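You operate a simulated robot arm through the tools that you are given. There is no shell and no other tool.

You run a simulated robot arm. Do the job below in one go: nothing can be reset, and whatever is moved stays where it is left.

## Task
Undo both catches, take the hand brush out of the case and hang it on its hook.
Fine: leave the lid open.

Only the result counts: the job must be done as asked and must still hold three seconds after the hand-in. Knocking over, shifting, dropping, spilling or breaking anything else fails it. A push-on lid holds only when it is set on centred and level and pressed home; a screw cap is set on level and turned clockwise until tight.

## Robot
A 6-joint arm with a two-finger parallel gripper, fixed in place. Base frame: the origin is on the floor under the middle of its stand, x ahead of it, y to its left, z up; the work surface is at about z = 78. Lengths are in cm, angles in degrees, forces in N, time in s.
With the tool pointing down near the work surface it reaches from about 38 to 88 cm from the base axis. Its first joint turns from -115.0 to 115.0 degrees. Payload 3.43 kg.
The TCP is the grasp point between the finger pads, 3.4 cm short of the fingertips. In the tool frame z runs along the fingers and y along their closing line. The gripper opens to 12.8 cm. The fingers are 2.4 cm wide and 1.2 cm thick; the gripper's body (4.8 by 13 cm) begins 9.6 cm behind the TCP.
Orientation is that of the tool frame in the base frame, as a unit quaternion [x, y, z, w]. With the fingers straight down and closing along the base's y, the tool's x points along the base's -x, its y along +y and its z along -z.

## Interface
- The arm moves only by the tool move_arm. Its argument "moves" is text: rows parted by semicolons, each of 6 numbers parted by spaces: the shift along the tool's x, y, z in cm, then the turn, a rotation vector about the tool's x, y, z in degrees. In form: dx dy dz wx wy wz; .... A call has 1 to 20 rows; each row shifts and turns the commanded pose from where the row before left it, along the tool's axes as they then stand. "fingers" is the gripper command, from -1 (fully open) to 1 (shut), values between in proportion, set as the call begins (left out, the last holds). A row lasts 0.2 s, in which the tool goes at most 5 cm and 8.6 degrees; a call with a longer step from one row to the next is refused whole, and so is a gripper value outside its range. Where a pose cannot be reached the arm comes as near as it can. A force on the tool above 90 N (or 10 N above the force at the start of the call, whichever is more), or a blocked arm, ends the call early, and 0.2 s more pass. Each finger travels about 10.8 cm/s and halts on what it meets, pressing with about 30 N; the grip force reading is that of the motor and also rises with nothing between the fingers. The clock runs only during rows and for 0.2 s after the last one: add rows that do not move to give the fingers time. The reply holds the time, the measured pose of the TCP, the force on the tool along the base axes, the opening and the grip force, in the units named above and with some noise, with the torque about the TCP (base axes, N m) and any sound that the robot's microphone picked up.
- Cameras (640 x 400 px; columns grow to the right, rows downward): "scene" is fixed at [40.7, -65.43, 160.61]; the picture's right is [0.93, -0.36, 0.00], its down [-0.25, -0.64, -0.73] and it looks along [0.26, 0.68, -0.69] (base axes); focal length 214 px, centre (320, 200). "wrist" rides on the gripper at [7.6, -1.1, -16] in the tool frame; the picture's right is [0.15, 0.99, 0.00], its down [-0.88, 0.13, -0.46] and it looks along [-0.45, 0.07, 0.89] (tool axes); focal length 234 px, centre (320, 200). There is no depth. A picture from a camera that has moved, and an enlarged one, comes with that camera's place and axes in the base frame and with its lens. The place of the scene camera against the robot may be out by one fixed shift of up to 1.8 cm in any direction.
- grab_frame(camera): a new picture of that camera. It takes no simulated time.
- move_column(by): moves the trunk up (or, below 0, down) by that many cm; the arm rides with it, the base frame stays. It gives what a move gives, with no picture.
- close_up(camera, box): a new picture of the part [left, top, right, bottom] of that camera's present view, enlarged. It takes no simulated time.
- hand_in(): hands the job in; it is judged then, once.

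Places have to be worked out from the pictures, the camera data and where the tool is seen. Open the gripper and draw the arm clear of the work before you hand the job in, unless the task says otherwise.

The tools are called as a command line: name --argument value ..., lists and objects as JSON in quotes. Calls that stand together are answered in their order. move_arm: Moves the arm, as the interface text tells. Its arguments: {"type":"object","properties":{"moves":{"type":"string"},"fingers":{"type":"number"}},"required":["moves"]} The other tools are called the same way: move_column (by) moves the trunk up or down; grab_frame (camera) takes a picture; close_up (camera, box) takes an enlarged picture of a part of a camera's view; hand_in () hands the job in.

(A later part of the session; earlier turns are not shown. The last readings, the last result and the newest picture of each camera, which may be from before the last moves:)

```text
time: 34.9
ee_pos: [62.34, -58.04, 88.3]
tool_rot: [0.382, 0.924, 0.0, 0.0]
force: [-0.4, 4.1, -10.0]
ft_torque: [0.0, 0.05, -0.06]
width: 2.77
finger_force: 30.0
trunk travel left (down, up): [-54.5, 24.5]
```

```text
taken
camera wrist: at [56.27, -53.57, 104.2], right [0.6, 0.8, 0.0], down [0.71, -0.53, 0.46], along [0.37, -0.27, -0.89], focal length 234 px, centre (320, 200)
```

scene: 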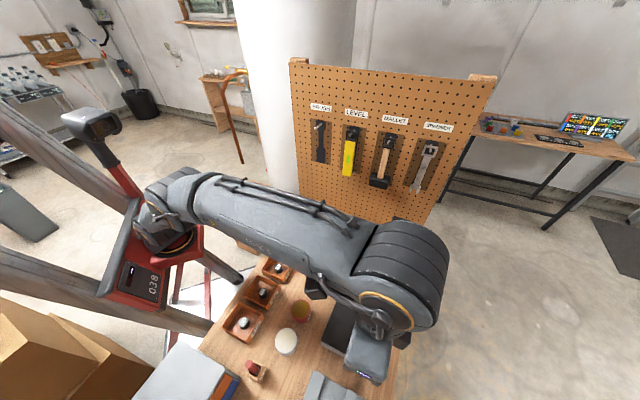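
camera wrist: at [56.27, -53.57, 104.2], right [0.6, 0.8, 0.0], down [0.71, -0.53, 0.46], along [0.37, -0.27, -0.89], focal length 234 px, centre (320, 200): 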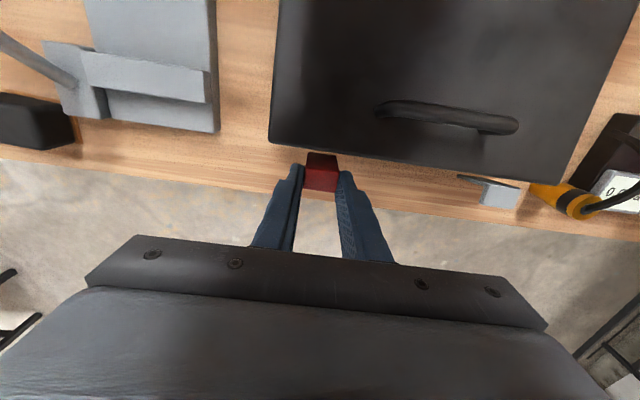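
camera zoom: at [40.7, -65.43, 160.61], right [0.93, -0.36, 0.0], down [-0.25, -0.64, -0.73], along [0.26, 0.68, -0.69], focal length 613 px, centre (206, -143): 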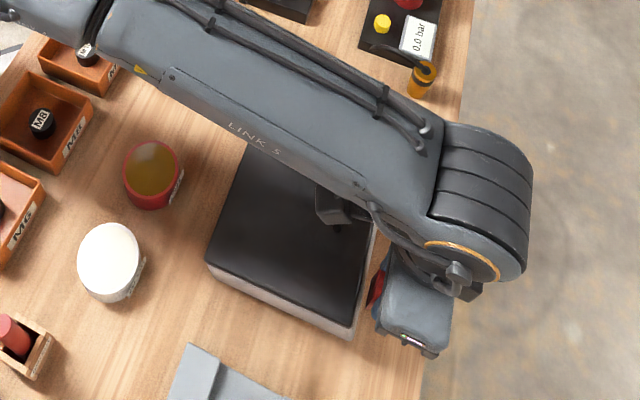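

The grey catch also looks different relative to the lid now. I zoom on both to measure.

close_up --camera "wrist" --box '[430, 140, 550, 230]'

close_up --camera "wrist" --box '[255, 60, 355, 200]'

close_up --camera "scene" --box '[335, 315, 385, 375]'

```text
4.44 times, centred on (490, 185) of wrist
camera zoom: at [56.27, -53.57, 104.2], right [0.6, 0.8, 0.0], down [0.71, -0.53, 0.46], along [0.37, -0.27, -0.89], focal length 1041 px, centre (-436, 267)
```

zoom: 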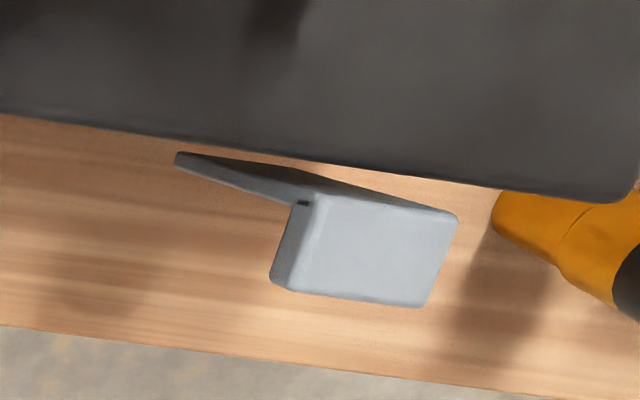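

```text
2.86 times, centred on (305, 130) of wrist
camera zoom: at [56.27, -53.57, 104.2], right [0.6, 0.8, 0.0], down [0.71, -0.53, 0.46], along [0.37, -0.27, -0.89], focal length 669 px, centre (363, 400)
```

zoom: 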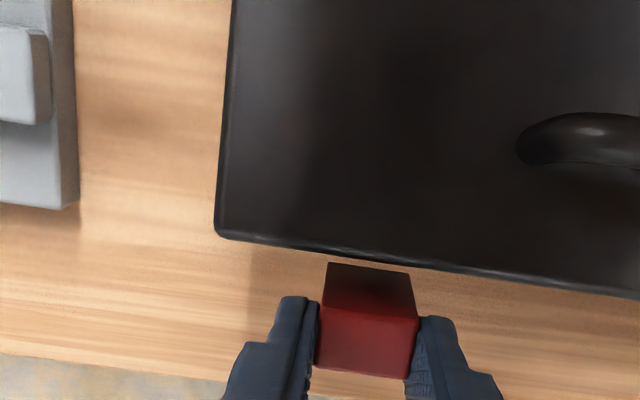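

```text
6.67 times, centred on (360, 345) of scene
camera zoom: at [40.7, -65.43, 160.61], right [0.93, -0.36, 0.0], down [-0.25, -0.64, -0.73], along [0.26, 0.68, -0.69], focal length 1430 px, centre (53, -767)
```

zoom: 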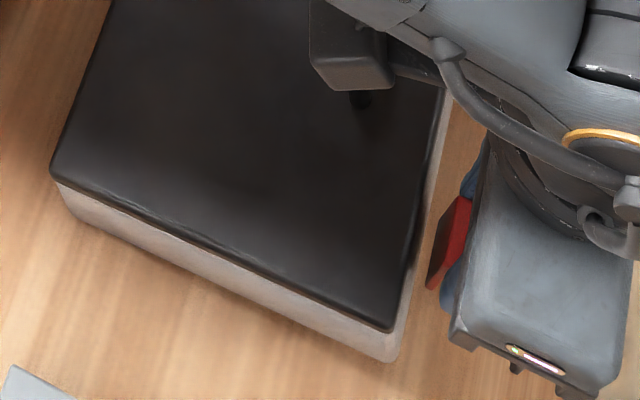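

The tilt seen in both pictures (front face visible, both legs splayed the same way, constant ~10 N) means I am tipping the whole case up by its front rather than moving the catch. I lower it back exactly the way it came.

move_arm --moves "0 0 0.4 0 0 0; 0 0 0.4 0 0 0; 0 0 0.4 0 0 0; 0 0 0.4 0 0 0; 0 0 0.4 0 0 0; 0 0 0.4 0 0 0; 0 0 0.3 0 0 0; 0 0 0.2 0 0 0; 0 0 0 0 0 0" --fingers 1

grab_frame --camera "wrist"

close_up --camera "scene" --box '[300, 250, 420, 390]'

```text
time: 36.9
ee_pos: [62.46, -58.0, 85.24]
tool_rot: [0.382, 0.924, 0.0, 0.0]
force: [0.6, -5.1, -8.1]
ft_torque: [-0.27, -0.3, -0.29]
width: 2.77
finger_force: 30.3
trunk travel left (down, up): [-54.5, 24.5]
```

```text
taken
camera wrist: at [56.32, -53.6, 101.26], right [0.6, 0.8, 0.0], down [0.71, -0.53, 0.46], along [0.37, -0.27, -0.89], focal length 234 px, centre (320, 200)
```

wrist: 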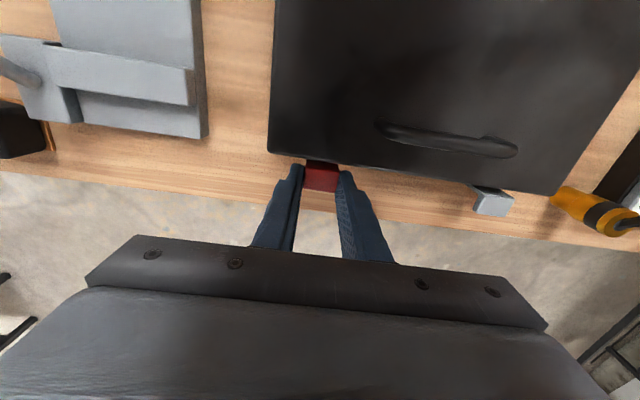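

```text
2.86 times, centred on (360, 320) of scene
camera zoom: at [40.7, -65.43, 160.61], right [0.93, -0.36, 0.0], down [-0.25, -0.64, -0.73], along [0.26, 0.68, -0.69], focal length 613 px, centre (206, -143)
```

zoom: 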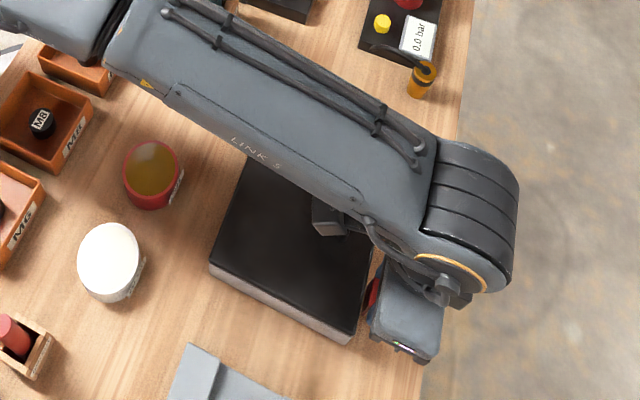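

The case is back down (corners match the first picture); there is still a slight upward pull, so I lower another 0.15 cm, then feel sideways (along the front) by a small 0.2 cm.

move_arm --moves "0 0 0.15 0 0 0; 0 0 0.05 0 0 0; 0 0 0 0 0 0" --fingers 1

move_arm --moves "0 0.15 0 0 0 0; 0 0.15 0 0 0 0; 0 0 0 0 0 0" --fingers 1

close_up --camera "wrist" --box '[250, 100, 410, 220]'

```text
time: 37.7
ee_pos: [62.37, -58.04, 85.13]
tool_rot: [0.382, 0.924, -0.001, 0.002]
force: [0.9, -3.8, -3.3]
ft_torque: [-0.15, -0.31, -0.29]
width: 2.77
finger_force: 29.5
trunk travel left (down, up): [-54.5, 24.5]
```

```text
time: 38.5
ee_pos: [62.56, -57.96, 85.13]
tool_rot: [0.382, 0.924, 0.0, 0.001]
force: [-3.0, -6.9, -1.1]
ft_torque: [-0.11, -0.18, 0.1]
width: 2.79
finger_force: 30.3
trunk travel left (down, up): [-54.5, 24.5]
```

```text
3.33 times, centred on (330, 160) of wrist
camera zoom: at [56.39, -53.45, 101.14], right [0.6, 0.8, 0.0], down [0.71, -0.53, 0.46], along [0.37, -0.27, -0.89], focal length 781 px, centre (287, 333)
```

zoom: 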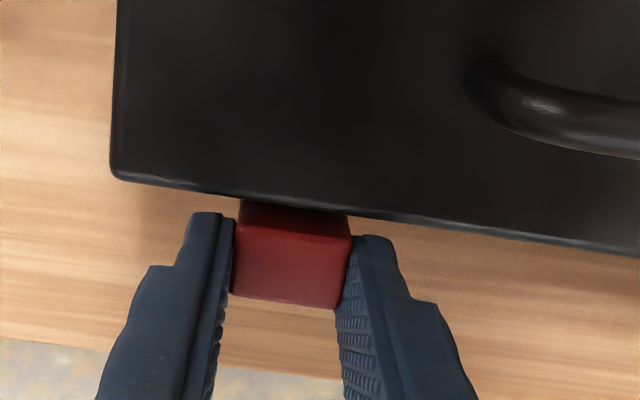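

Sideways also resists. A lip on the free (upper) end of an upright lever suggests a pivot at the bottom, opened by pulling the lip out and down, with the case needing to be held down meanwhile. I press the pinched tab down lightly for more case friction and pull outward in tiny steps.

move_arm --moves "0 -0.25 0 0 0 0; 0 0 0.25 0 0 0; 0 0 0 0 0 0" --fingers 1

move_arm --moves "-0.15 0 0.05 0 0 0; -0.15 0 0.05 0 0 0; 0 0 0 0 0 0" --fingers 1

close_up --camera "wrist" --box '[250, 100, 410, 220]'

```text
time: 39.3
ee_pos: [62.46, -58.02, 85.23]
tool_rot: [0.383, 0.924, -0.001, 0.003]
force: [-0.2, -0.2, 22.6]
ft_torque: [0.13, 0.29, -0.23]
width: 2.76
finger_force: 29.7
trunk travel left (down, up): [-54.5, 24.5]
```

```text
time: 40.1
ee_pos: [62.6, -58.1, 84.75]
tool_rot: [0.382, 0.924, 0.0, -0.001]
force: [-2.9, 10.3, 14.2]
ft_torque: [0.62, 0.33, -0.25]
width: 2.77
finger_force: 29.5
trunk travel left (down, up): [-54.5, 24.5]
```

```text
3.33 times, centred on (330, 160) of wrist
camera zoom: at [56.51, -53.6, 100.75], right [0.6, 0.8, 0.0], down [0.72, -0.53, 0.46], along [0.37, -0.27, -0.89], focal length 781 px, centre (287, 333)
```

zoom: 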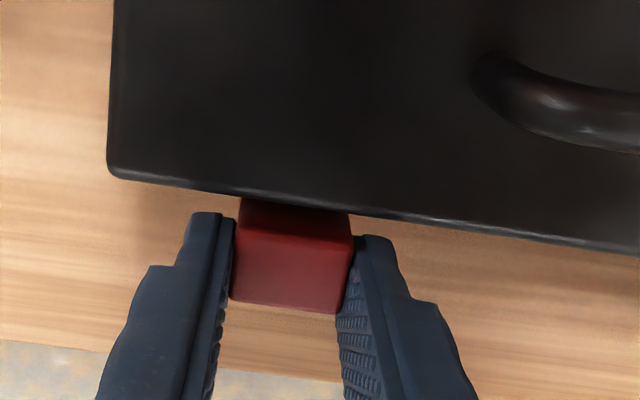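

No movement at ~9 N out with the case held. I let go and instead press with shut fingertips on the lip's outer end, combining downward force with an outward drag. First release and rise.

move_arm --moves "0 0 0 0 0 0; 0 0 0 0 0 0; 0 0 -1.5 0 0 0; 0 0 -1.5 0 0 0; 0 0 -1.3 0 0 0; 0 0 0 0 0 0" --fingers 0.2

grab_frame --camera "wrist"

close_up --camera "wrist" --box '[300, 130, 350, 180]'

close_up --camera "wrist" --box '[440, 150, 500, 210]'

```text
time: 41.5
ee_pos: [62.7, -58.14, 89.19]
tool_rot: [0.384, 0.923, -0.001, 0.0]
force: [0.1, -0.2, -0.9]
ft_torque: [0.0, 0.03, 0.01]
width: 5.13
finger_force: 0.0
trunk travel left (down, up): [-54.5, 24.5]
```

```text
taken
camera wrist: at [56.58, -53.73, 105.14], right [0.6, 0.8, 0.0], down [0.71, -0.53, 0.46], along [0.37, -0.27, -0.89], focal length 234 px, centre (320, 200)
```

wrist: 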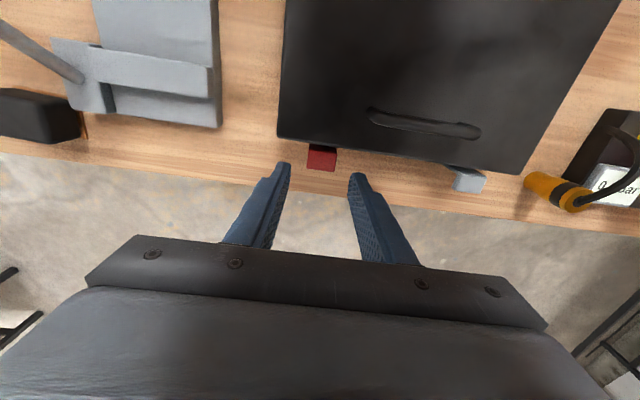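

```text
8.00 times, centred on (325, 155) of wrist
camera zoom: at [56.58, -53.73, 105.14], right [0.6, 0.8, 0.0], down [0.71, -0.53, 0.46], along [0.37, -0.27, -0.89], focal length 1873 px, centre (280, 560)
```

zoom: 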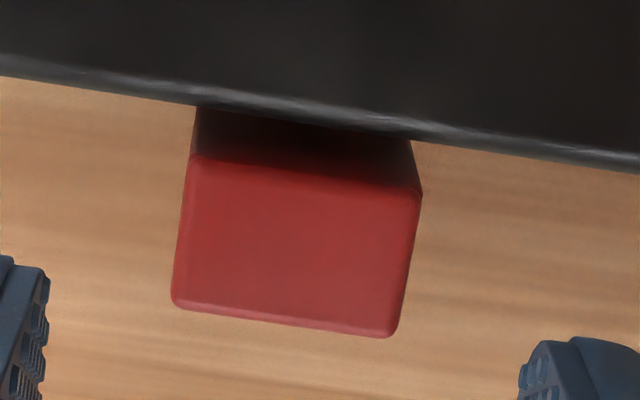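

```text
6.67 times, centred on (470, 180) of wrist
camera zoom: at [56.58, -53.73, 105.14], right [0.6, 0.8, 0.0], down [0.71, -0.53, 0.46], along [0.37, -0.27, -0.89], focal length 1561 px, centre (-680, 333)
```

zoom: 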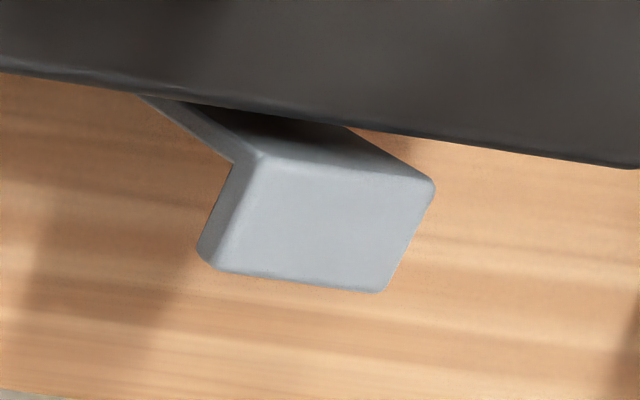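

Both catches are plain L-plates standing ~0.5 cm off the lid. I shut the fingers, line up on the lip's outer end and come down to just above it.

move_arm --moves "-0.75 -0.27 0 0 0 0; 0 0 0 0 0 0; 0 0 1 0 0 0; 0 0 0.8 0 0 0; 0 0 0 0 0 0" --fingers 1

move_arm --moves "0 0 0.3 0 0 0; 0 0 0.2 0 0 0; -0.1 0 0.1 0 0 0; -0.15 0 0.05 0 0 0; 0 0 0 0 0 0" --fingers 1

close_up --camera "wrist" --box '[270, 100, 390, 200]'

```text
time: 42.7
ee_pos: [62.94, -58.96, 87.3]
tool_rot: [0.382, 0.924, 0.0, 0.001]
force: [0.4, 0.3, -0.4]
ft_torque: [0.01, 0.01, -0.01]
width: 0.0
finger_force: 30.7
trunk travel left (down, up): [-54.5, 24.5]
```

```text
time: 43.9
ee_pos: [63.24, -59.14, 87.04]
tool_rot: [0.382, 0.924, -0.002, 0.004]
force: [11.2, -9.6, 40.3]
ft_torque: [0.01, -0.11, -0.05]
width: 0.02
finger_force: 29.6
trunk travel left (down, up): [-54.5, 24.5]
```

```text
4.00 times, centred on (330, 150) of wrist
camera zoom: at [56.96, -54.55, 102.96], right [0.6, 0.8, 0.0], down [0.71, -0.53, 0.46], along [0.37, -0.28, -0.89], focal length 937 px, centre (280, 400)
```

zoom: 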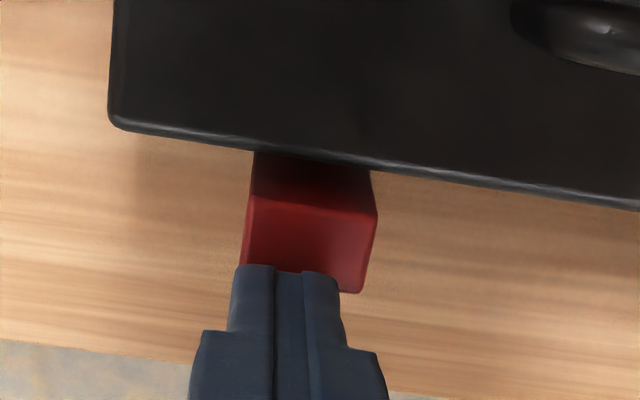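

40 N down with 15 N outward reaction; the lip's inner edge seems ~0.2 cm further out than before. I press a bit harder and follow outward.

move_arm --moves "-0.1 0 0.1 0 0 0; -0.1 0 0.1 0 0 0; 0 0 0 0 0 0" --fingers 1

close_up --camera "wrist" --box '[270, 100, 390, 200]'

```text
time: 44.7
ee_pos: [63.36, -59.29, 87.02]
tool_rot: [0.383, 0.924, -0.003, 0.005]
force: [13.1, -12.6, 41.6]
ft_torque: [-0.12, -0.13, 0.1]
width: 0.0
finger_force: 30.5
trunk travel left (down, up): [-54.5, 24.5]
```

```text
4.00 times, centred on (330, 150) of wrist
camera zoom: at [57.13, -54.72, 102.84], right [0.6, 0.8, 0.0], down [0.71, -0.53, 0.46], along [0.37, -0.28, -0.89], focal length 937 px, centre (280, 400)
```

zoom: 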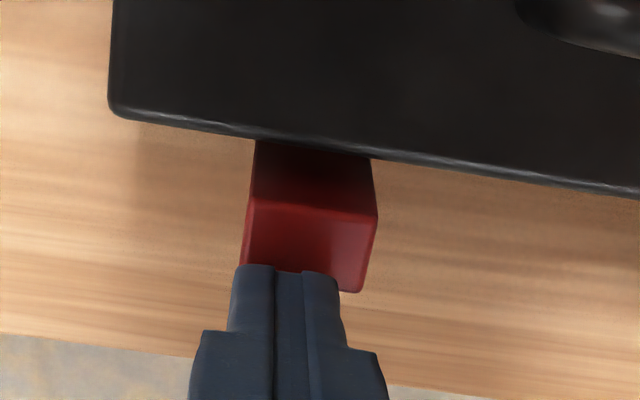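

The lip is following the tool outward (inner edge 83.8→84.2) while the lid stays put: the red lever is swinging open about its foot. I continue dragging outward with light downward follow.

move_arm --moves "-0.25 0 0 0 0 0; -0.25 0 0.05 0 0 0; -0.25 0 0.05 0 0 0; 0 0 0 0 0 0" --fingers 1

close_up --camera "wrist" --box '[270, 100, 390, 200]'

```text
time: 45.7
ee_pos: [63.87, -59.92, 86.46]
tool_rot: [0.383, 0.924, -0.001, 0.003]
force: [10.2, -17.2, 28.1]
ft_torque: [-0.34, -0.14, 0.03]
width: 0.0
finger_force: 30.2
trunk travel left (down, up): [-54.5, 24.5]
```

```text
4.00 times, centred on (330, 150) of wrist
camera zoom: at [57.74, -55.34, 102.44], right [0.6, 0.8, 0.0], down [0.71, -0.53, 0.46], along [0.37, -0.28, -0.89], focal length 937 px, centre (280, 400)
```

zoom: 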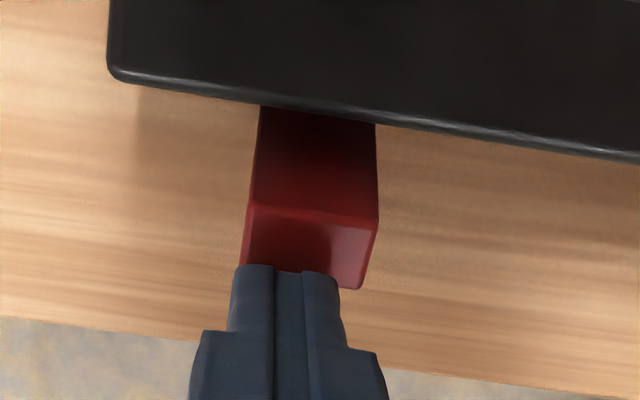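

The lever is now swung about 15°. I follow its arc outward and down in four small steps.

move_arm --moves "-0.28 0 0.3 0 0 0; -0.28 0 0.35 0 0 0; -0.28 0 0.35 0 0 0; -0.28 0 0.4 0 0 0; 0 0 0 0 0 0" --fingers 1

close_up --camera "wrist" --box '[270, 80, 390, 200]'

```text
time: 46.9
ee_pos: [64.62, -60.62, 84.93]
tool_rot: [0.383, 0.924, 0.0, 0.0]
force: [-0.4, 1.0, -0.3]
ft_torque: [-0.01, -0.01, 0.01]
width: 0.03
finger_force: 30.4
trunk travel left (down, up): [-54.5, 24.5]
```

```text
3.33 times, centred on (330, 140) of wrist
camera zoom: at [58.5, -56.06, 100.84], right [0.6, 0.8, 0.0], down [0.71, -0.53, 0.46], along [0.37, -0.27, -0.89], focal length 781 px, centre (287, 400)
```

zoom: 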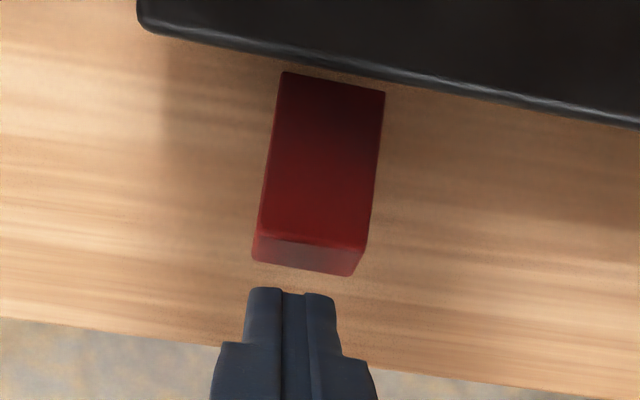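

The red lever has dropped fully open against the bench and the force is zero. I rise and go to the grey catch (tab centre ≈ n 84.9, m 18.25), stopping above it to check.

move_arm --moves "0 0 -3 0 0 0; 0 0 -3 0 0 0; 1.2 4 0 0 0 0; 1.1 4 0 0 0 0; 0 4 0 0 0 0; 0 3.4 0 0 0 0; 0 0 0 0 0 0" --fingers 1

grab_frame --camera "wrist"

```text
time: 48.5
ee_pos: [73.57, -47.91, 90.8]
tool_rot: [0.383, 0.924, 0.0, 0.0]
force: [0.0, 0.4, 0.3]
ft_torque: [-0.04, 0.0, 0.0]
width: 0.0
finger_force: 30.2
out of reach, approached as far as the arm can: row 2
trunk travel left (down, up): [-54.5, 24.5]
```

```text
taken
camera wrist: at [67.41, -43.33, 106.82], right [0.6, 0.8, 0.0], down [0.71, -0.53, 0.46], along [0.37, -0.27, -0.89], focal length 234 px, centre (320, 200)
```

wrist: 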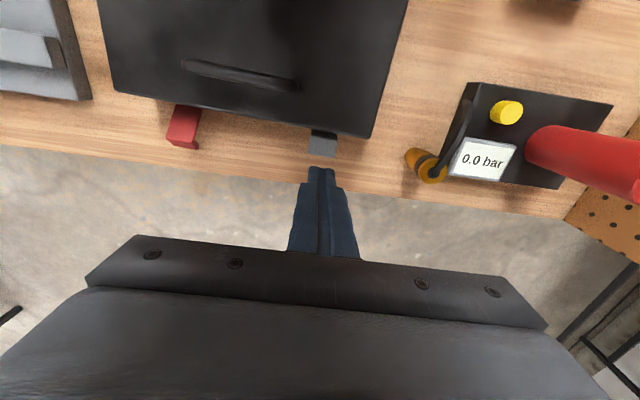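

Fingertip is lined up with the grey tab. To have reach left for the outward drag, I raise the trunk 10 cm and then bring the arm back down to just above the tab.

move_column --by 10

move_arm --moves "0 0 4 0 0 0; 0 0 4 0 0 0; -0.3 0.1 3 0 0 0; 0 0 1.6 0 0 0; 0 0 0.8 0 0 0; 0 0 0 0 0 0" --fingers 1

close_up --camera "wrist" --box '[270, 80, 390, 200]'

```text
time: 49.9
ee_pos: [72.22, -47.89, 100.78]
tool_rot: [0.382, 0.924, 0.0, -0.001]
force: [-0.3, -0.1, 0.1]
ft_torque: [-0.01, -0.02, 0.01]
width: 0.02
finger_force: 30.1
trunk travel left (down, up): [-64.5, 14.5]
```

```text
time: 51.3
ee_pos: [72.57, -48.06, 87.5]
tool_rot: [0.383, 0.924, 0.0, 0.001]
force: [-0.4, 0.2, 0.8]
ft_torque: [-0.01, 0.0, 0.03]
width: 0.0
finger_force: 30.0
trunk travel left (down, up): [-64.5, 14.5]
```

```text
3.33 times, centred on (330, 140) of wrist
camera zoom: at [66.44, -43.55, 103.43], right [0.6, 0.8, 0.0], down [0.71, -0.53, 0.46], along [0.37, -0.27, -0.89], focal length 781 px, centre (287, 400)
```

zoom: 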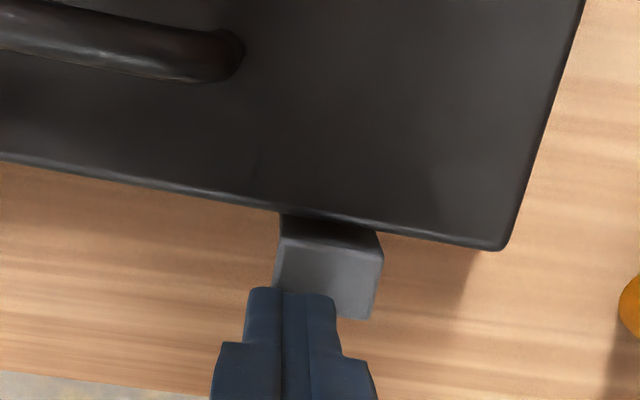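

The trunk move shifted the tool slightly (n≈85.3, m≈17.3), and the grey tab is seen to the right of the tip. I correct by 0.9 cm outward and 0.9 cm along m at this height.

move_arm --moves "0 0 -0.3 0 0 0; -0.45 0.46 0 0 0 0; -0.45 0.46 0 0 0 0; 0 0 0 0 0 0" --fingers 1

close_up --camera "wrist" --box '[270, 80, 390, 200]'

```text
time: 52.3
ee_pos: [73.34, -47.73, 87.86]
tool_rot: [0.382, 0.924, -0.001, 0.0]
force: [0.1, -0.9, 0.1]
ft_torque: [-0.01, 0.0, 0.02]
width: 0.01
finger_force: 30.0
out of reach, approached as far as the arm can: row 3
trunk travel left (down, up): [-64.5, 14.5]
```

```text
3.33 times, centred on (330, 140) of wrist
camera zoom: at [67.26, -43.19, 103.75], right [0.6, 0.8, 0.0], down [0.71, -0.53, 0.46], along [0.37, -0.27, -0.89], focal length 781 px, centre (287, 400)
```

zoom: 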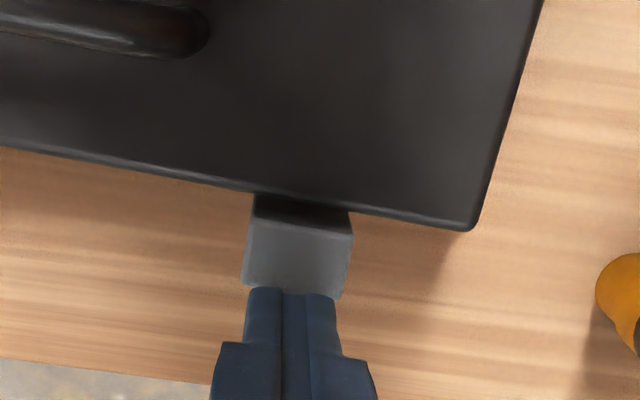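

Reach ends here with the tool vertical (r≈87.5), so I lift 1 cm and tilt the fingers 20° outward, which brings the wrist inward and leaves room for the drag.

move_arm --moves "0 0 -1.2 0 0 0; 0 0 0 0 -6.67 0; 0 0 0 0 -6.67 0; 0 0 0 0 -6.67 0; 0 0 0 0 0 0" --fingers 1

grab_frame --camera "wrist"

```text
time: 53.5
ee_pos: [73.35, -47.64, 89.06]
tool_rot: [0.377, 0.909, -0.068, 0.162]
force: [-0.5, -0.6, 0.2]
ft_torque: [0.01, -0.01, 0.01]
width: 0.0
finger_force: 29.7
trunk travel left (down, up): [-64.5, 14.5]
```

```text
taken
camera wrist: at [63.72, -39.62, 101.47], right [0.6, 0.8, -0.05], down [0.57, -0.38, 0.73], along [0.56, -0.47, -0.68], focal length 234 px, centre (320, 200)
```

wrist: 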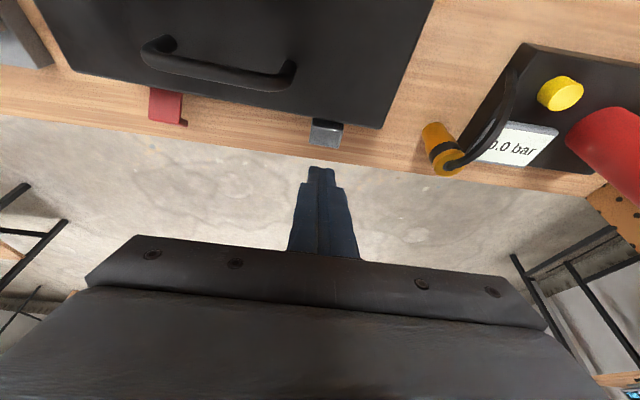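

The tool is tilted with its lower inner edge at n≈85.6, z≈85.5 and the grey tab right next to it. I bring that edge down to just above the tab, then press about 0.5 cm and read the force.

move_arm --moves "0.385 0.05 0.765 0 0 0; 0.385 0.05 0.765 0 0 0; 0 0 0 0 0 0" --fingers 1

move_arm --moves "0.086 0 0.235 0 0 0; 0.086 0 0.235 0 0 0; 0 0 0 0 0 0" --fingers 1

close_up --camera "wrist" --box '[270, 80, 390, 200]'

```text
time: 54.3
ee_pos: [73.26, -47.45, 87.31]
tool_rot: [0.376, 0.91, -0.067, 0.161]
force: [-0.5, 0.4, -0.9]
ft_torque: [-0.03, 0.02, 0.01]
width: 0.0
finger_force: 30.4
trunk travel left (down, up): [-64.5, 14.5]
```

```text
time: 55.1
ee_pos: [73.45, -47.36, 86.72]
tool_rot: [0.377, 0.909, -0.067, 0.161]
force: [-0.5, -0.2, -0.1]
ft_torque: [-0.03, 0.01, 0.03]
width: 0.01
finger_force: 29.9
trunk travel left (down, up): [-64.5, 14.5]
```

```text
3.33 times, centred on (330, 140) of wrist
camera zoom: at [63.65, -39.39, 99.24], right [0.6, 0.8, -0.05], down [0.57, -0.38, 0.73], along [0.56, -0.47, -0.68], focal length 781 px, centre (287, 400)
```

zoom: 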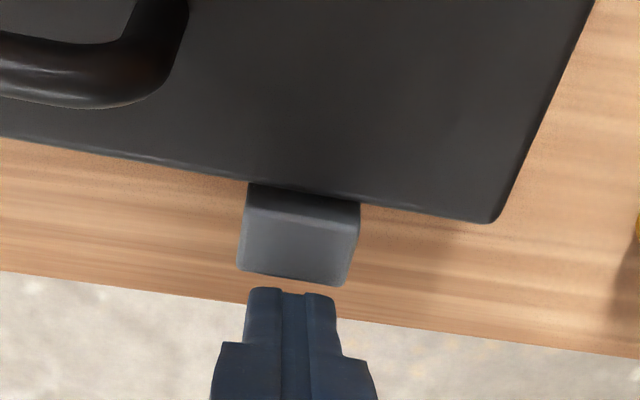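

No contact: the tapered tip is just outside the lip. I raise 1 cm, move 0.8 cm inward and press down again.

move_arm --moves "-0.342 0 -0.94 0 0 0; 0.752 0 -0.274 0 0 0; 0.1 0 0.28 0 0 0; 0 0 0 0 0 0" --fingers 1

move_arm --moves "0.103 0 0.282 0 0 0; 0.103 0 0.282 0 0 0; 0.068 0 0.188 0 0 0; 0 0 0 0 0 0" --fingers 1

close_up --camera "wrist" --box '[270, 80, 390, 200]'

```text
time: 56.1
ee_pos: [72.66, -46.99, 87.52]
tool_rot: [0.377, 0.91, -0.066, 0.161]
force: [0.5, -0.3, 0.1]
ft_torque: [0.01, -0.01, -0.02]
width: 0.01
finger_force: 30.1
trunk travel left (down, up): [-64.5, 14.5]
```

```text
time: 57.1
ee_pos: [72.91, -47.18, 87.15]
tool_rot: [0.377, 0.909, -0.069, 0.166]
force: [9.9, -13.0, 35.8]
ft_torque: [-0.47, -0.39, 0.15]
width: 0.0
finger_force: 29.7
trunk travel left (down, up): [-64.5, 14.5]
```

```text
3.33 times, centred on (330, 140) of wrist
camera zoom: at [63.12, -39.05, 99.5], right [0.6, 0.8, -0.05], down [0.56, -0.38, 0.74], along [0.57, -0.47, -0.67], focal length 781 px, centre (287, 400)
```

zoom: 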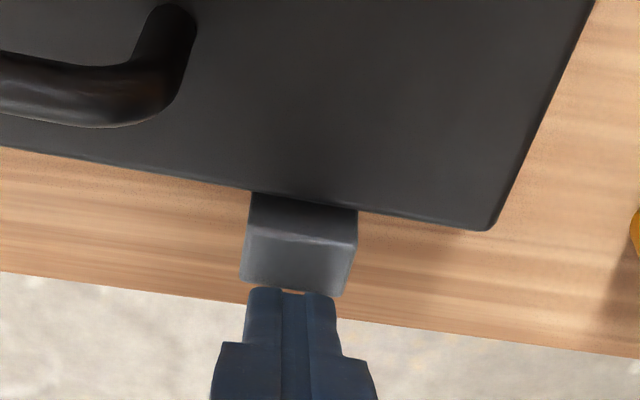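

Contact: 36 N down with a 16 N outward reaction, like the red one. I drag outward along the arc in small steps.

move_arm --moves "-0.235 0 0.0855 0 0 0; -0.235 0 0.0855 0 0 0; -0.22 0 0.13 0 0 0; -0.22 0 0.13 0 0 0; 0 0 0 0 0 0" --fingers 1

close_up --camera "wrist" --box '[270, 80, 390, 200]'

```text
time: 58.3
ee_pos: [73.33, -47.46, 86.41]
tool_rot: [0.377, 0.91, -0.067, 0.158]
force: [-1.2, 0.1, 0.3]
ft_torque: [0.02, 0.04, -0.01]
width: 0.0
finger_force: 29.6
trunk travel left (down, up): [-64.5, 14.5]
```

```text
3.33 times, centred on (330, 140) of wrist
camera zoom: at [63.69, -39.42, 98.81], right [0.6, 0.8, -0.05], down [0.57, -0.39, 0.73], along [0.56, -0.47, -0.69], focal length 781 px, centre (287, 400)
```

zoom: 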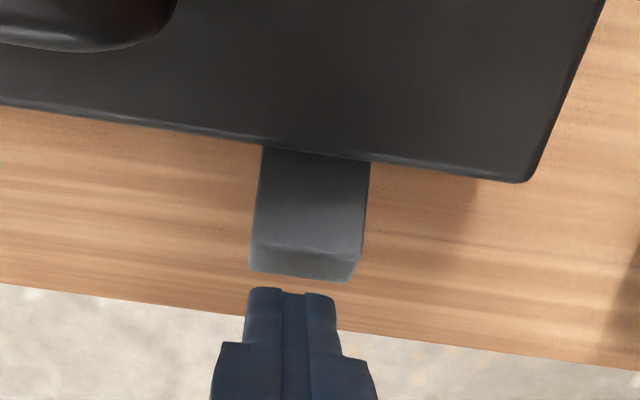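

The lever moved and contact is gone. I rise a little and look at both levers to compare how far they have swung.

move_arm --moves "-0.6 0 -1.7 0 0 0; -1 0 -2.8 0 0 0; 0 0 0 0 6.67 0; 0 0 0 0 6.67 0; 0 0 0 0 6.67 0; 0 0 0 0 0 0" --fingers 1

grab_frame --camera "wrist"

close_up --camera "scene" --box '[350, 270, 420, 370]'

```text
time: 59.7
ee_pos: [73.39, -47.57, 91.48]
tool_rot: [0.383, 0.924, 0.0, 0.0]
force: [-0.1, 0.7, -0.3]
ft_torque: [0.01, -0.02, 0.01]
width: 0.01
finger_force: 29.9
trunk travel left (down, up): [-64.5, 14.5]
```

```text
taken
camera wrist: at [67.28, -43.05, 107.34], right [0.6, 0.8, 0.0], down [0.72, -0.53, 0.45], along [0.37, -0.27, -0.89], focal length 234 px, centre (320, 200)
```

wrist: 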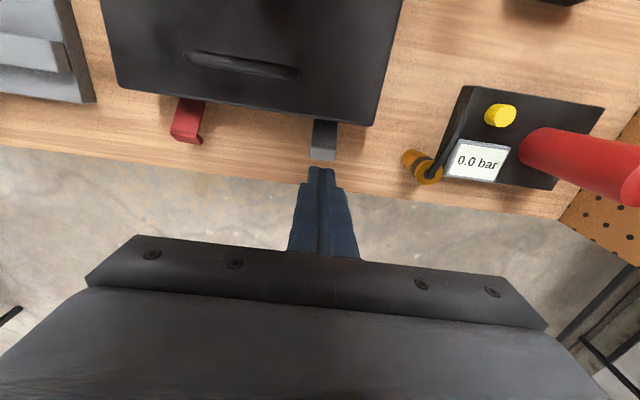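

```text
4.00 times, centred on (385, 320) of scene
camera zoom: at [40.7, -65.43, 160.61], right [0.93, -0.36, 0.0], down [-0.25, -0.64, -0.73], along [0.26, 0.68, -0.69], focal length 858 px, centre (60, -280)
```

zoom: 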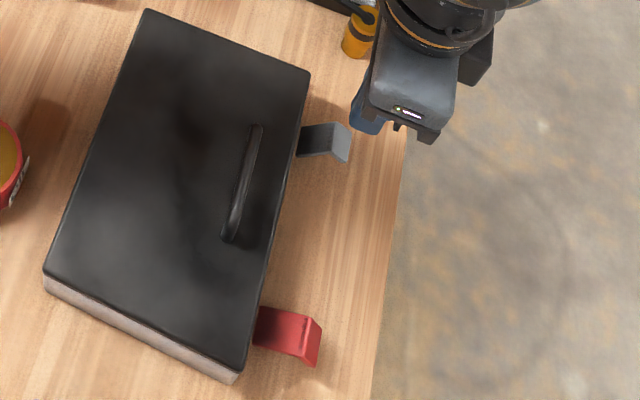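

Red lies fully out; grey is perhaps only half swung. I zoom in on both.

close_up --camera "wrist" --box '[150, 80, 370, 180]'

close_up --camera "wrist" --box '[295, 105, 355, 170]'

```text
2.91 times, centred on (260, 130) of wrist
camera zoom: at [67.28, -43.05, 107.34], right [0.6, 0.8, 0.0], down [0.72, -0.53, 0.45], along [0.37, -0.27, -0.89], focal length 681 px, centre (494, 404)
```

zoom: 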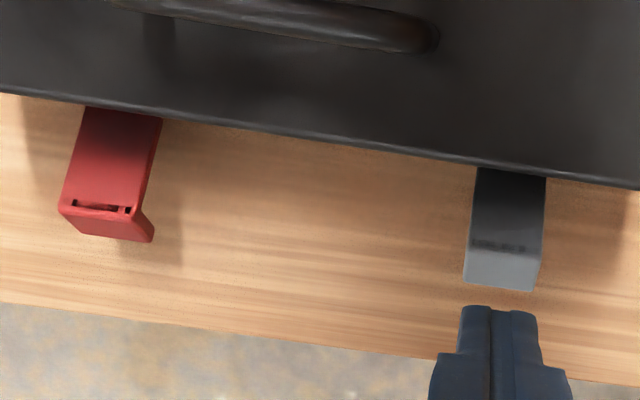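

```text
6.15 times, centred on (325, 138) of wrist
camera zoom: at [67.28, -43.05, 107.34], right [0.6, 0.8, 0.0], down [0.72, -0.53, 0.45], along [0.37, -0.27, -0.89], focal length 1441 px, centre (289, 585)
```

zoom: 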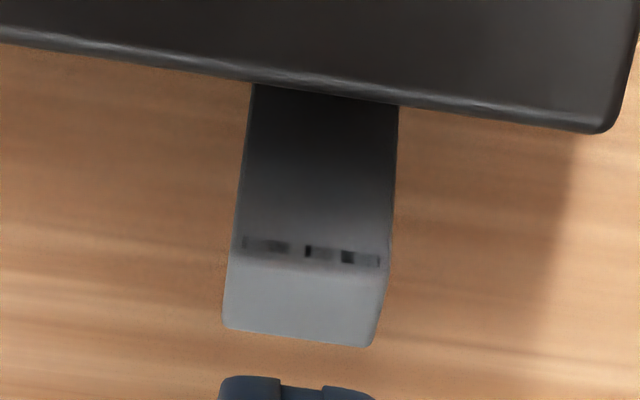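

Measured against both cameras: red is open about 40°, grey about 23°, held where I left them by friction; the case itself has crept ~1.7 cm inward. At these angles a straight push down on the lever works, so I press the grey lever down vertically with the tip at n≈85.1.

move_arm --moves "0.4 0.1 0 0 0 0; 0 0 2 0 0 0; 0 0 2 0 0 0; 0 0 0.5 0 0 0; 0 0 0.3 0 0 0; 0 0 0.3 0 0 0; 0 0 0 0 0 0" --fingers 1

close_up --camera "wrist" --box '[270, 80, 390, 200]'

```text
time: 61.3
ee_pos: [73.09, -47.21, 86.18]
tool_rot: [0.382, 0.924, 0.0, 0.001]
force: [0.2, 0.2, 0.0]
ft_torque: [0.0, 0.0, -0.03]
width: 0.0
finger_force: 29.7
trunk travel left (down, up): [-64.5, 14.5]
```

```text
3.33 times, centred on (330, 140) of wrist
camera zoom: at [67.11, -42.71, 102.15], right [0.6, 0.8, 0.0], down [0.71, -0.53, 0.46], along [0.37, -0.27, -0.89], focal length 781 px, centre (287, 400)
```

zoom: 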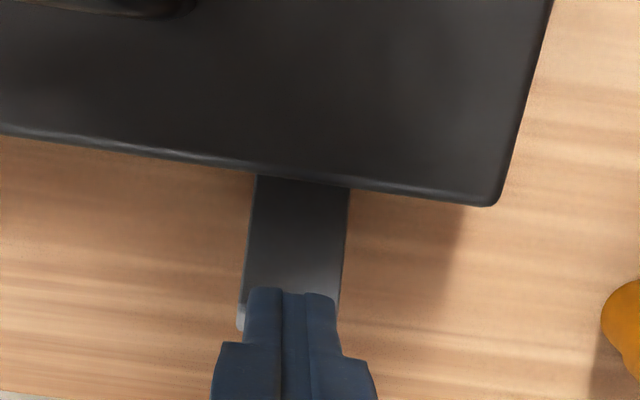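

No contact force yet; the tip is over the fold of the lever. I continue down gently.

move_arm --moves "0 0 0.3 0 0 0; 0 0 0.3 0 0 0; 0 0 0.3 0 0 0; 0 0 0 0 0 0" --fingers 1

close_up --camera "wrist" --box '[270, 80, 390, 200]'

```text
time: 62.3
ee_pos: [73.19, -47.31, 85.59]
tool_rot: [0.383, 0.924, -0.001, 0.002]
force: [-0.8, 0.7, 6.5]
ft_torque: [0.03, 0.04, 0.02]
width: 0.0
finger_force: 30.1
trunk travel left (down, up): [-64.5, 14.5]
```

```text
3.33 times, centred on (330, 140) of wrist
camera zoom: at [67.06, -42.71, 101.41], right [0.6, 0.8, 0.0], down [0.71, -0.53, 0.46], along [0.37, -0.27, -0.89], focal length 781 px, centre (287, 400)
```

zoom: 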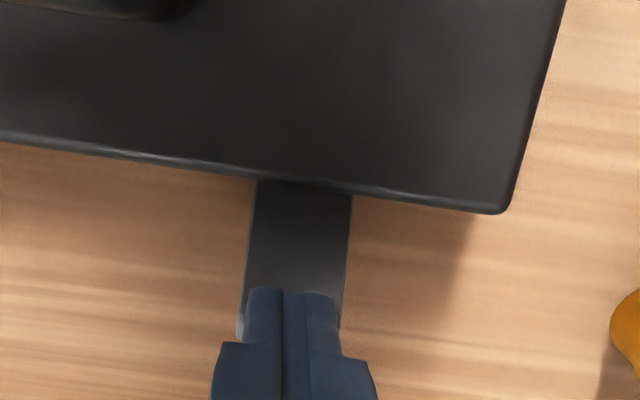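

Light contact (6.5 N). I keep pressing down.

move_arm --moves "0 0 0.25 0 0 0; 0 0 0.25 0 0 0; 0 0 0.25 0 0 0; 0 0 0 0 0 0" --fingers 1

close_up --camera "wrist" --box '[270, 80, 390, 200]'

```text
time: 63.3
ee_pos: [73.3, -47.37, 85.18]
tool_rot: [0.383, 0.924, -0.001, 0.006]
force: [5.9, -9.2, 42.2]
ft_torque: [-0.46, -0.17, 0.06]
width: 0.0
finger_force: 30.3
trunk travel left (down, up): [-64.5, 14.5]
```

```text
3.33 times, centred on (330, 140) of wrist
camera zoom: at [67.07, -42.75, 101.08], right [0.6, 0.8, 0.0], down [0.71, -0.53, 0.47], along [0.37, -0.28, -0.88], focal length 781 px, centre (287, 400)
```

zoom: 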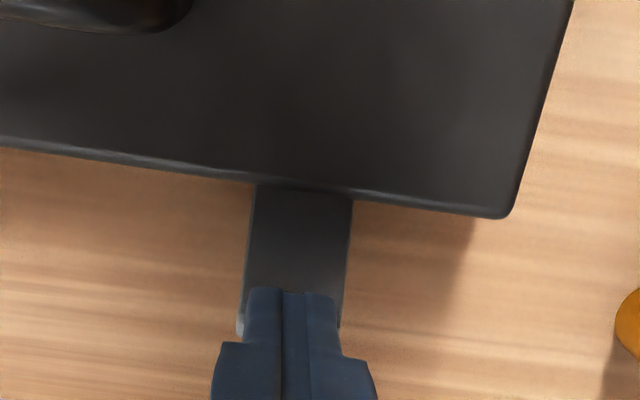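

42 N with the tip sticking on the lever by friction; I let the tip slide outward along the lever's arc while holding it down.

move_arm --moves "-0.25 0 0 0 0 0; -0.25 0 0.05 0 0 0; -0.25 0 0.1 0 0 0; 0 0 0 0 0 0" --fingers 1

close_up --camera "wrist" --box '[270, 80, 390, 200]'

```text
time: 64.3
ee_pos: [73.56, -47.63, 84.9]
tool_rot: [0.383, 0.924, -0.001, 0.004]
force: [4.9, -5.6, 34.6]
ft_torque: [-0.27, -0.2, -0.07]
width: 0.0
finger_force: 30.0
trunk travel left (down, up): [-64.5, 14.5]
```

```text
3.33 times, centred on (330, 140) of wrist
camera zoom: at [67.39, -43.06, 100.72], right [0.6, 0.8, 0.0], down [0.71, -0.53, 0.46], along [0.37, -0.27, -0.89], focal length 781 px, centre (287, 400)
```

zoom: 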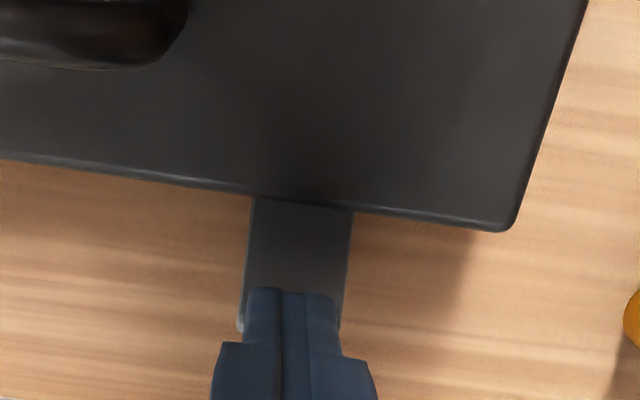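

I lift off to see where the lever stands now.

move_arm --moves "0 0 -2 0 0 0; -1 0 -2 0 0 0; -0.8 0 -1 0 0 0; 0 0 0 0 0 0" --fingers 1

close_up --camera "wrist" --box '[270, 70, 390, 170]'

grab_frame --camera "wrist"

```text
time: 65.3
ee_pos: [73.4, -47.91, 89.54]
tool_rot: [0.383, 0.924, 0.001, 0.0]
force: [-0.3, 0.5, 0.2]
ft_torque: [0.02, -0.01, 0.0]
width: 0.01
finger_force: 30.1
out of reach, approached as far as the arm can: row 1, 2, 3
trunk travel left (down, up): [-64.5, 14.5]
```

```text
4.00 times, centred on (330, 120) of wrist
camera zoom: at [67.27, -43.29, 105.34], right [0.6, 0.8, 0.0], down [0.71, -0.53, 0.46], along [0.37, -0.27, -0.89], focal length 937 px, centre (280, 520)
```

zoom: 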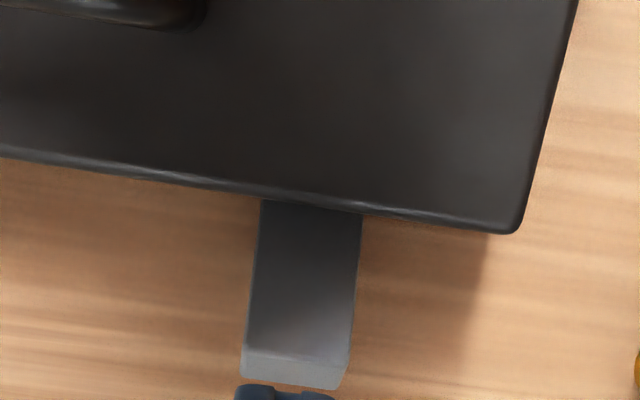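

```text
taken
camera wrist: at [67.27, -43.29, 105.34], right [0.6, 0.8, 0.0], down [0.71, -0.53, 0.46], along [0.37, -0.27, -0.89], focal length 234 px, centre (320, 200)
```

wrist: 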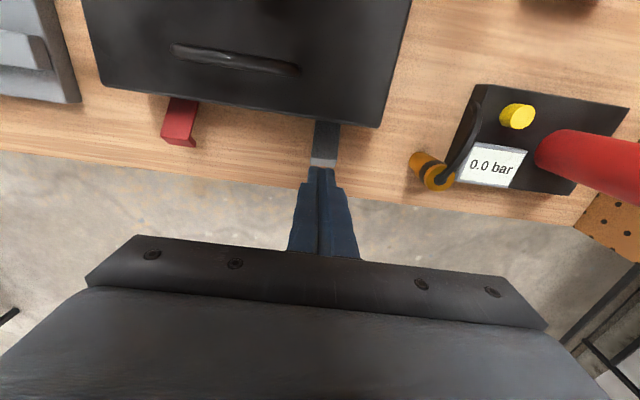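

Grey is now about 46° open. Pressing on the lip pushes the case around, so a better way is to put the shut fingertip into the gap between lid and lever and press on the inside of the leg, sweeping it outward and down with good leverage.

move_arm --moves "1.2 0.45 0 0 0 0; 1.2 0 0 0 0 0; 0 0 1.8 0 0 0; 0 0 1.8 0 0 0; 0 0 0 0 0 0" --fingers 1

close_up --camera "wrist" --box '[270, 90, 390, 190]'

```text
time: 66.5
ee_pos: [71.94, -45.82, 85.8]
tool_rot: [0.382, 0.924, 0.0, 0.0]
force: [0.5, -0.1, -0.3]
ft_torque: [0.01, 0.02, 0.01]
width: 0.0
finger_force: 29.8
trunk travel left (down, up): [-64.5, 14.5]
```

```text
4.00 times, centred on (330, 140) of wrist
camera zoom: at [65.85, -41.29, 101.85], right [0.6, 0.8, 0.0], down [0.71, -0.53, 0.46], along [0.37, -0.27, -0.89], focal length 937 px, centre (280, 440)
```

zoom: 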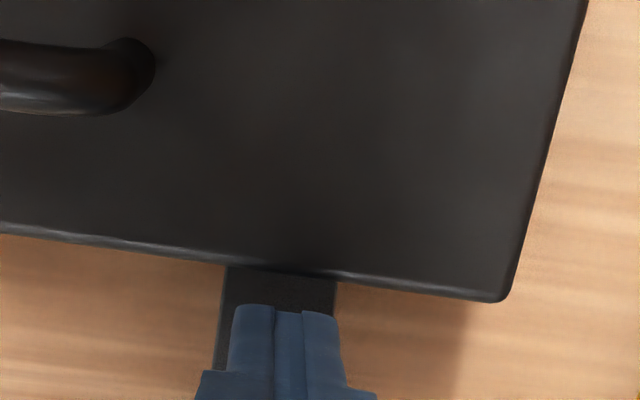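

The tip fits between lid edge and lever with clearance. I go down in small steps onto the leg's inner side.

move_arm --moves "0 0 0.3 0 0 0; 0 0 0.3 0 0 0; 0 0 0.3 0 0 0; 0 0 0.3 0 0 0; 0 0 0 0 0 0" --fingers 1

move_arm --moves "-0.25 0 0.1 0 0 0; -0.25 0 0.1 0 0 0; -0.25 0 0.1 0 0 0; 0 0 0 0 0 0" --fingers 1

close_up --camera "wrist" --box '[270, 90, 390, 190]'

```text
time: 67.7
ee_pos: [71.93, -45.86, 84.87]
tool_rot: [0.382, 0.924, -0.001, 0.002]
force: [-2.6, 1.0, 7.0]
ft_torque: [-0.01, 0.02, -0.01]
width: 0.0
finger_force: 29.9
trunk travel left (down, up): [-64.5, 14.5]
```

```text
time: 68.7
ee_pos: [72.42, -46.43, 84.71]
tool_rot: [0.382, 0.924, -0.001, 0.002]
force: [-11.0, 10.3, 25.8]
ft_torque: [0.18, 0.04, -0.22]
width: 0.02
finger_force: 30.4
trunk travel left (down, up): [-64.5, 14.5]
```

```text
4.00 times, centred on (330, 140) of wrist
camera zoom: at [66.29, -41.85, 100.57], right [0.6, 0.8, 0.0], down [0.71, -0.53, 0.46], along [0.37, -0.27, -0.89], focal length 937 px, centre (280, 440)
```

zoom: 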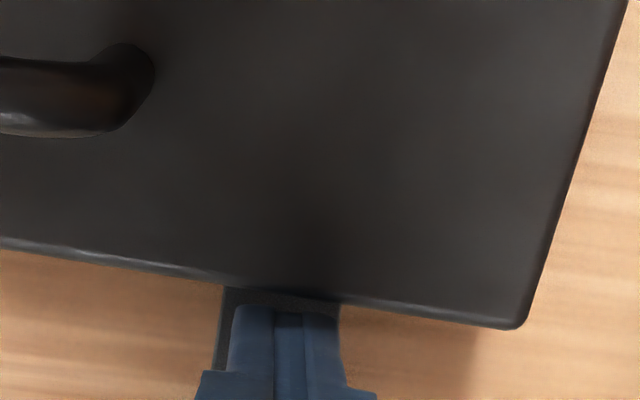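

The case again slid with the push (lid edge 81.3→82.2) instead of the lever turning further, so grey is at its stop (~46°), and red at ~40° is likely about there too. I back off upward and check both levers and the case from both cameras.

move_arm --moves "0.15 0 -0.2 0 0 0; 0 0 -3 0 0 0; 0 0 -4 0 0 0; 2 -3 -2 0 0 0; 2 -4 0 0 0 0; 0 0 0 0 0 0" --fingers 1

grab_frame --camera "wrist"

close_up --camera "scene" --box '[350, 270, 420, 370]'

```text
time: 70.1
ee_pos: [64.52, -48.42, 93.45]
tool_rot: [0.382, 0.924, 0.0, 0.001]
force: [0.3, -0.7, -0.1]
ft_torque: [0.03, -0.01, 0.01]
width: 0.0
finger_force: 30.1
trunk travel left (down, up): [-64.5, 14.5]
```

```text
taken
camera wrist: at [58.44, -43.92, 109.42], right [0.6, 0.8, 0.0], down [0.71, -0.53, 0.46], along [0.37, -0.27, -0.89], focal length 234 px, centre (320, 200)
```

wrist: 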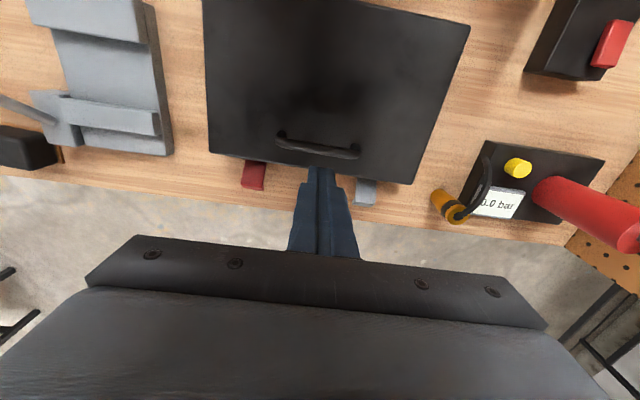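

```text
4.00 times, centred on (385, 320) of scene
camera zoom: at [40.7, -65.43, 160.61], right [0.93, -0.36, 0.0], down [-0.25, -0.64, -0.73], along [0.26, 0.68, -0.69], focal length 858 px, centre (60, -280)
```

zoom: 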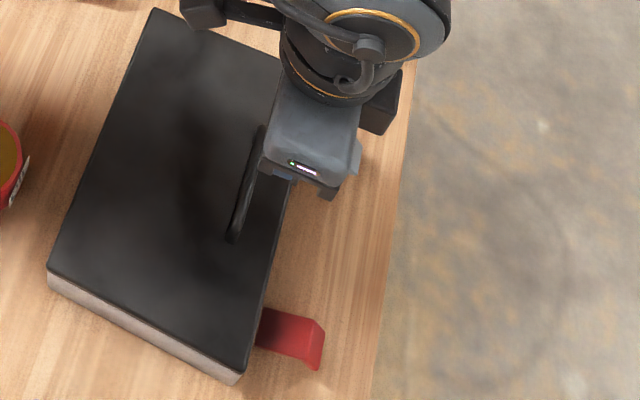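

The grey one looks different again in the wrist view; I enlarge both.

close_up --camera "wrist" --box '[335, 160, 395, 215]'

close_up --camera "wrist" --box '[225, 145, 285, 200]'

```text
7.27 times, centred on (365, 188) of wrist
camera zoom: at [58.44, -43.92, 109.42], right [0.6, 0.8, 0.0], down [0.71, -0.53, 0.46], along [0.37, -0.27, -0.89], focal length 1703 px, centre (-7, 291)
```

zoom: 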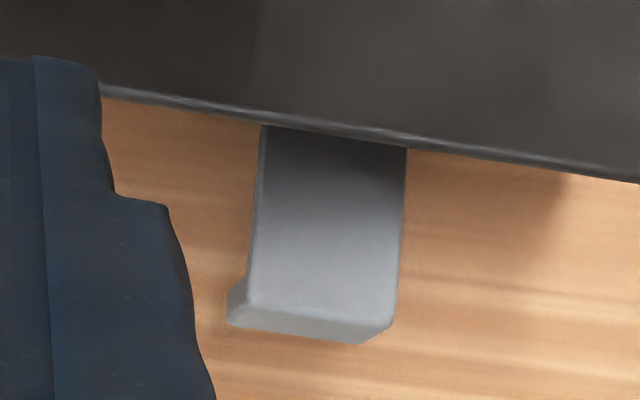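

```text
7.27 times, centred on (255, 172) of wrist
camera zoom: at [58.44, -43.92, 109.42], right [0.6, 0.8, 0.0], down [0.71, -0.53, 0.46], along [0.37, -0.27, -0.89], focal length 1703 px, centre (793, 400)
```

zoom: 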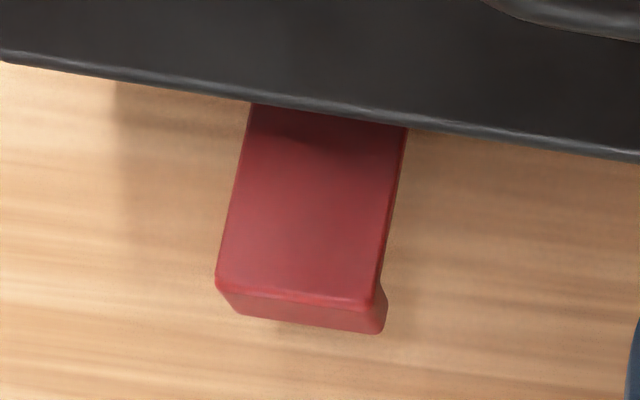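

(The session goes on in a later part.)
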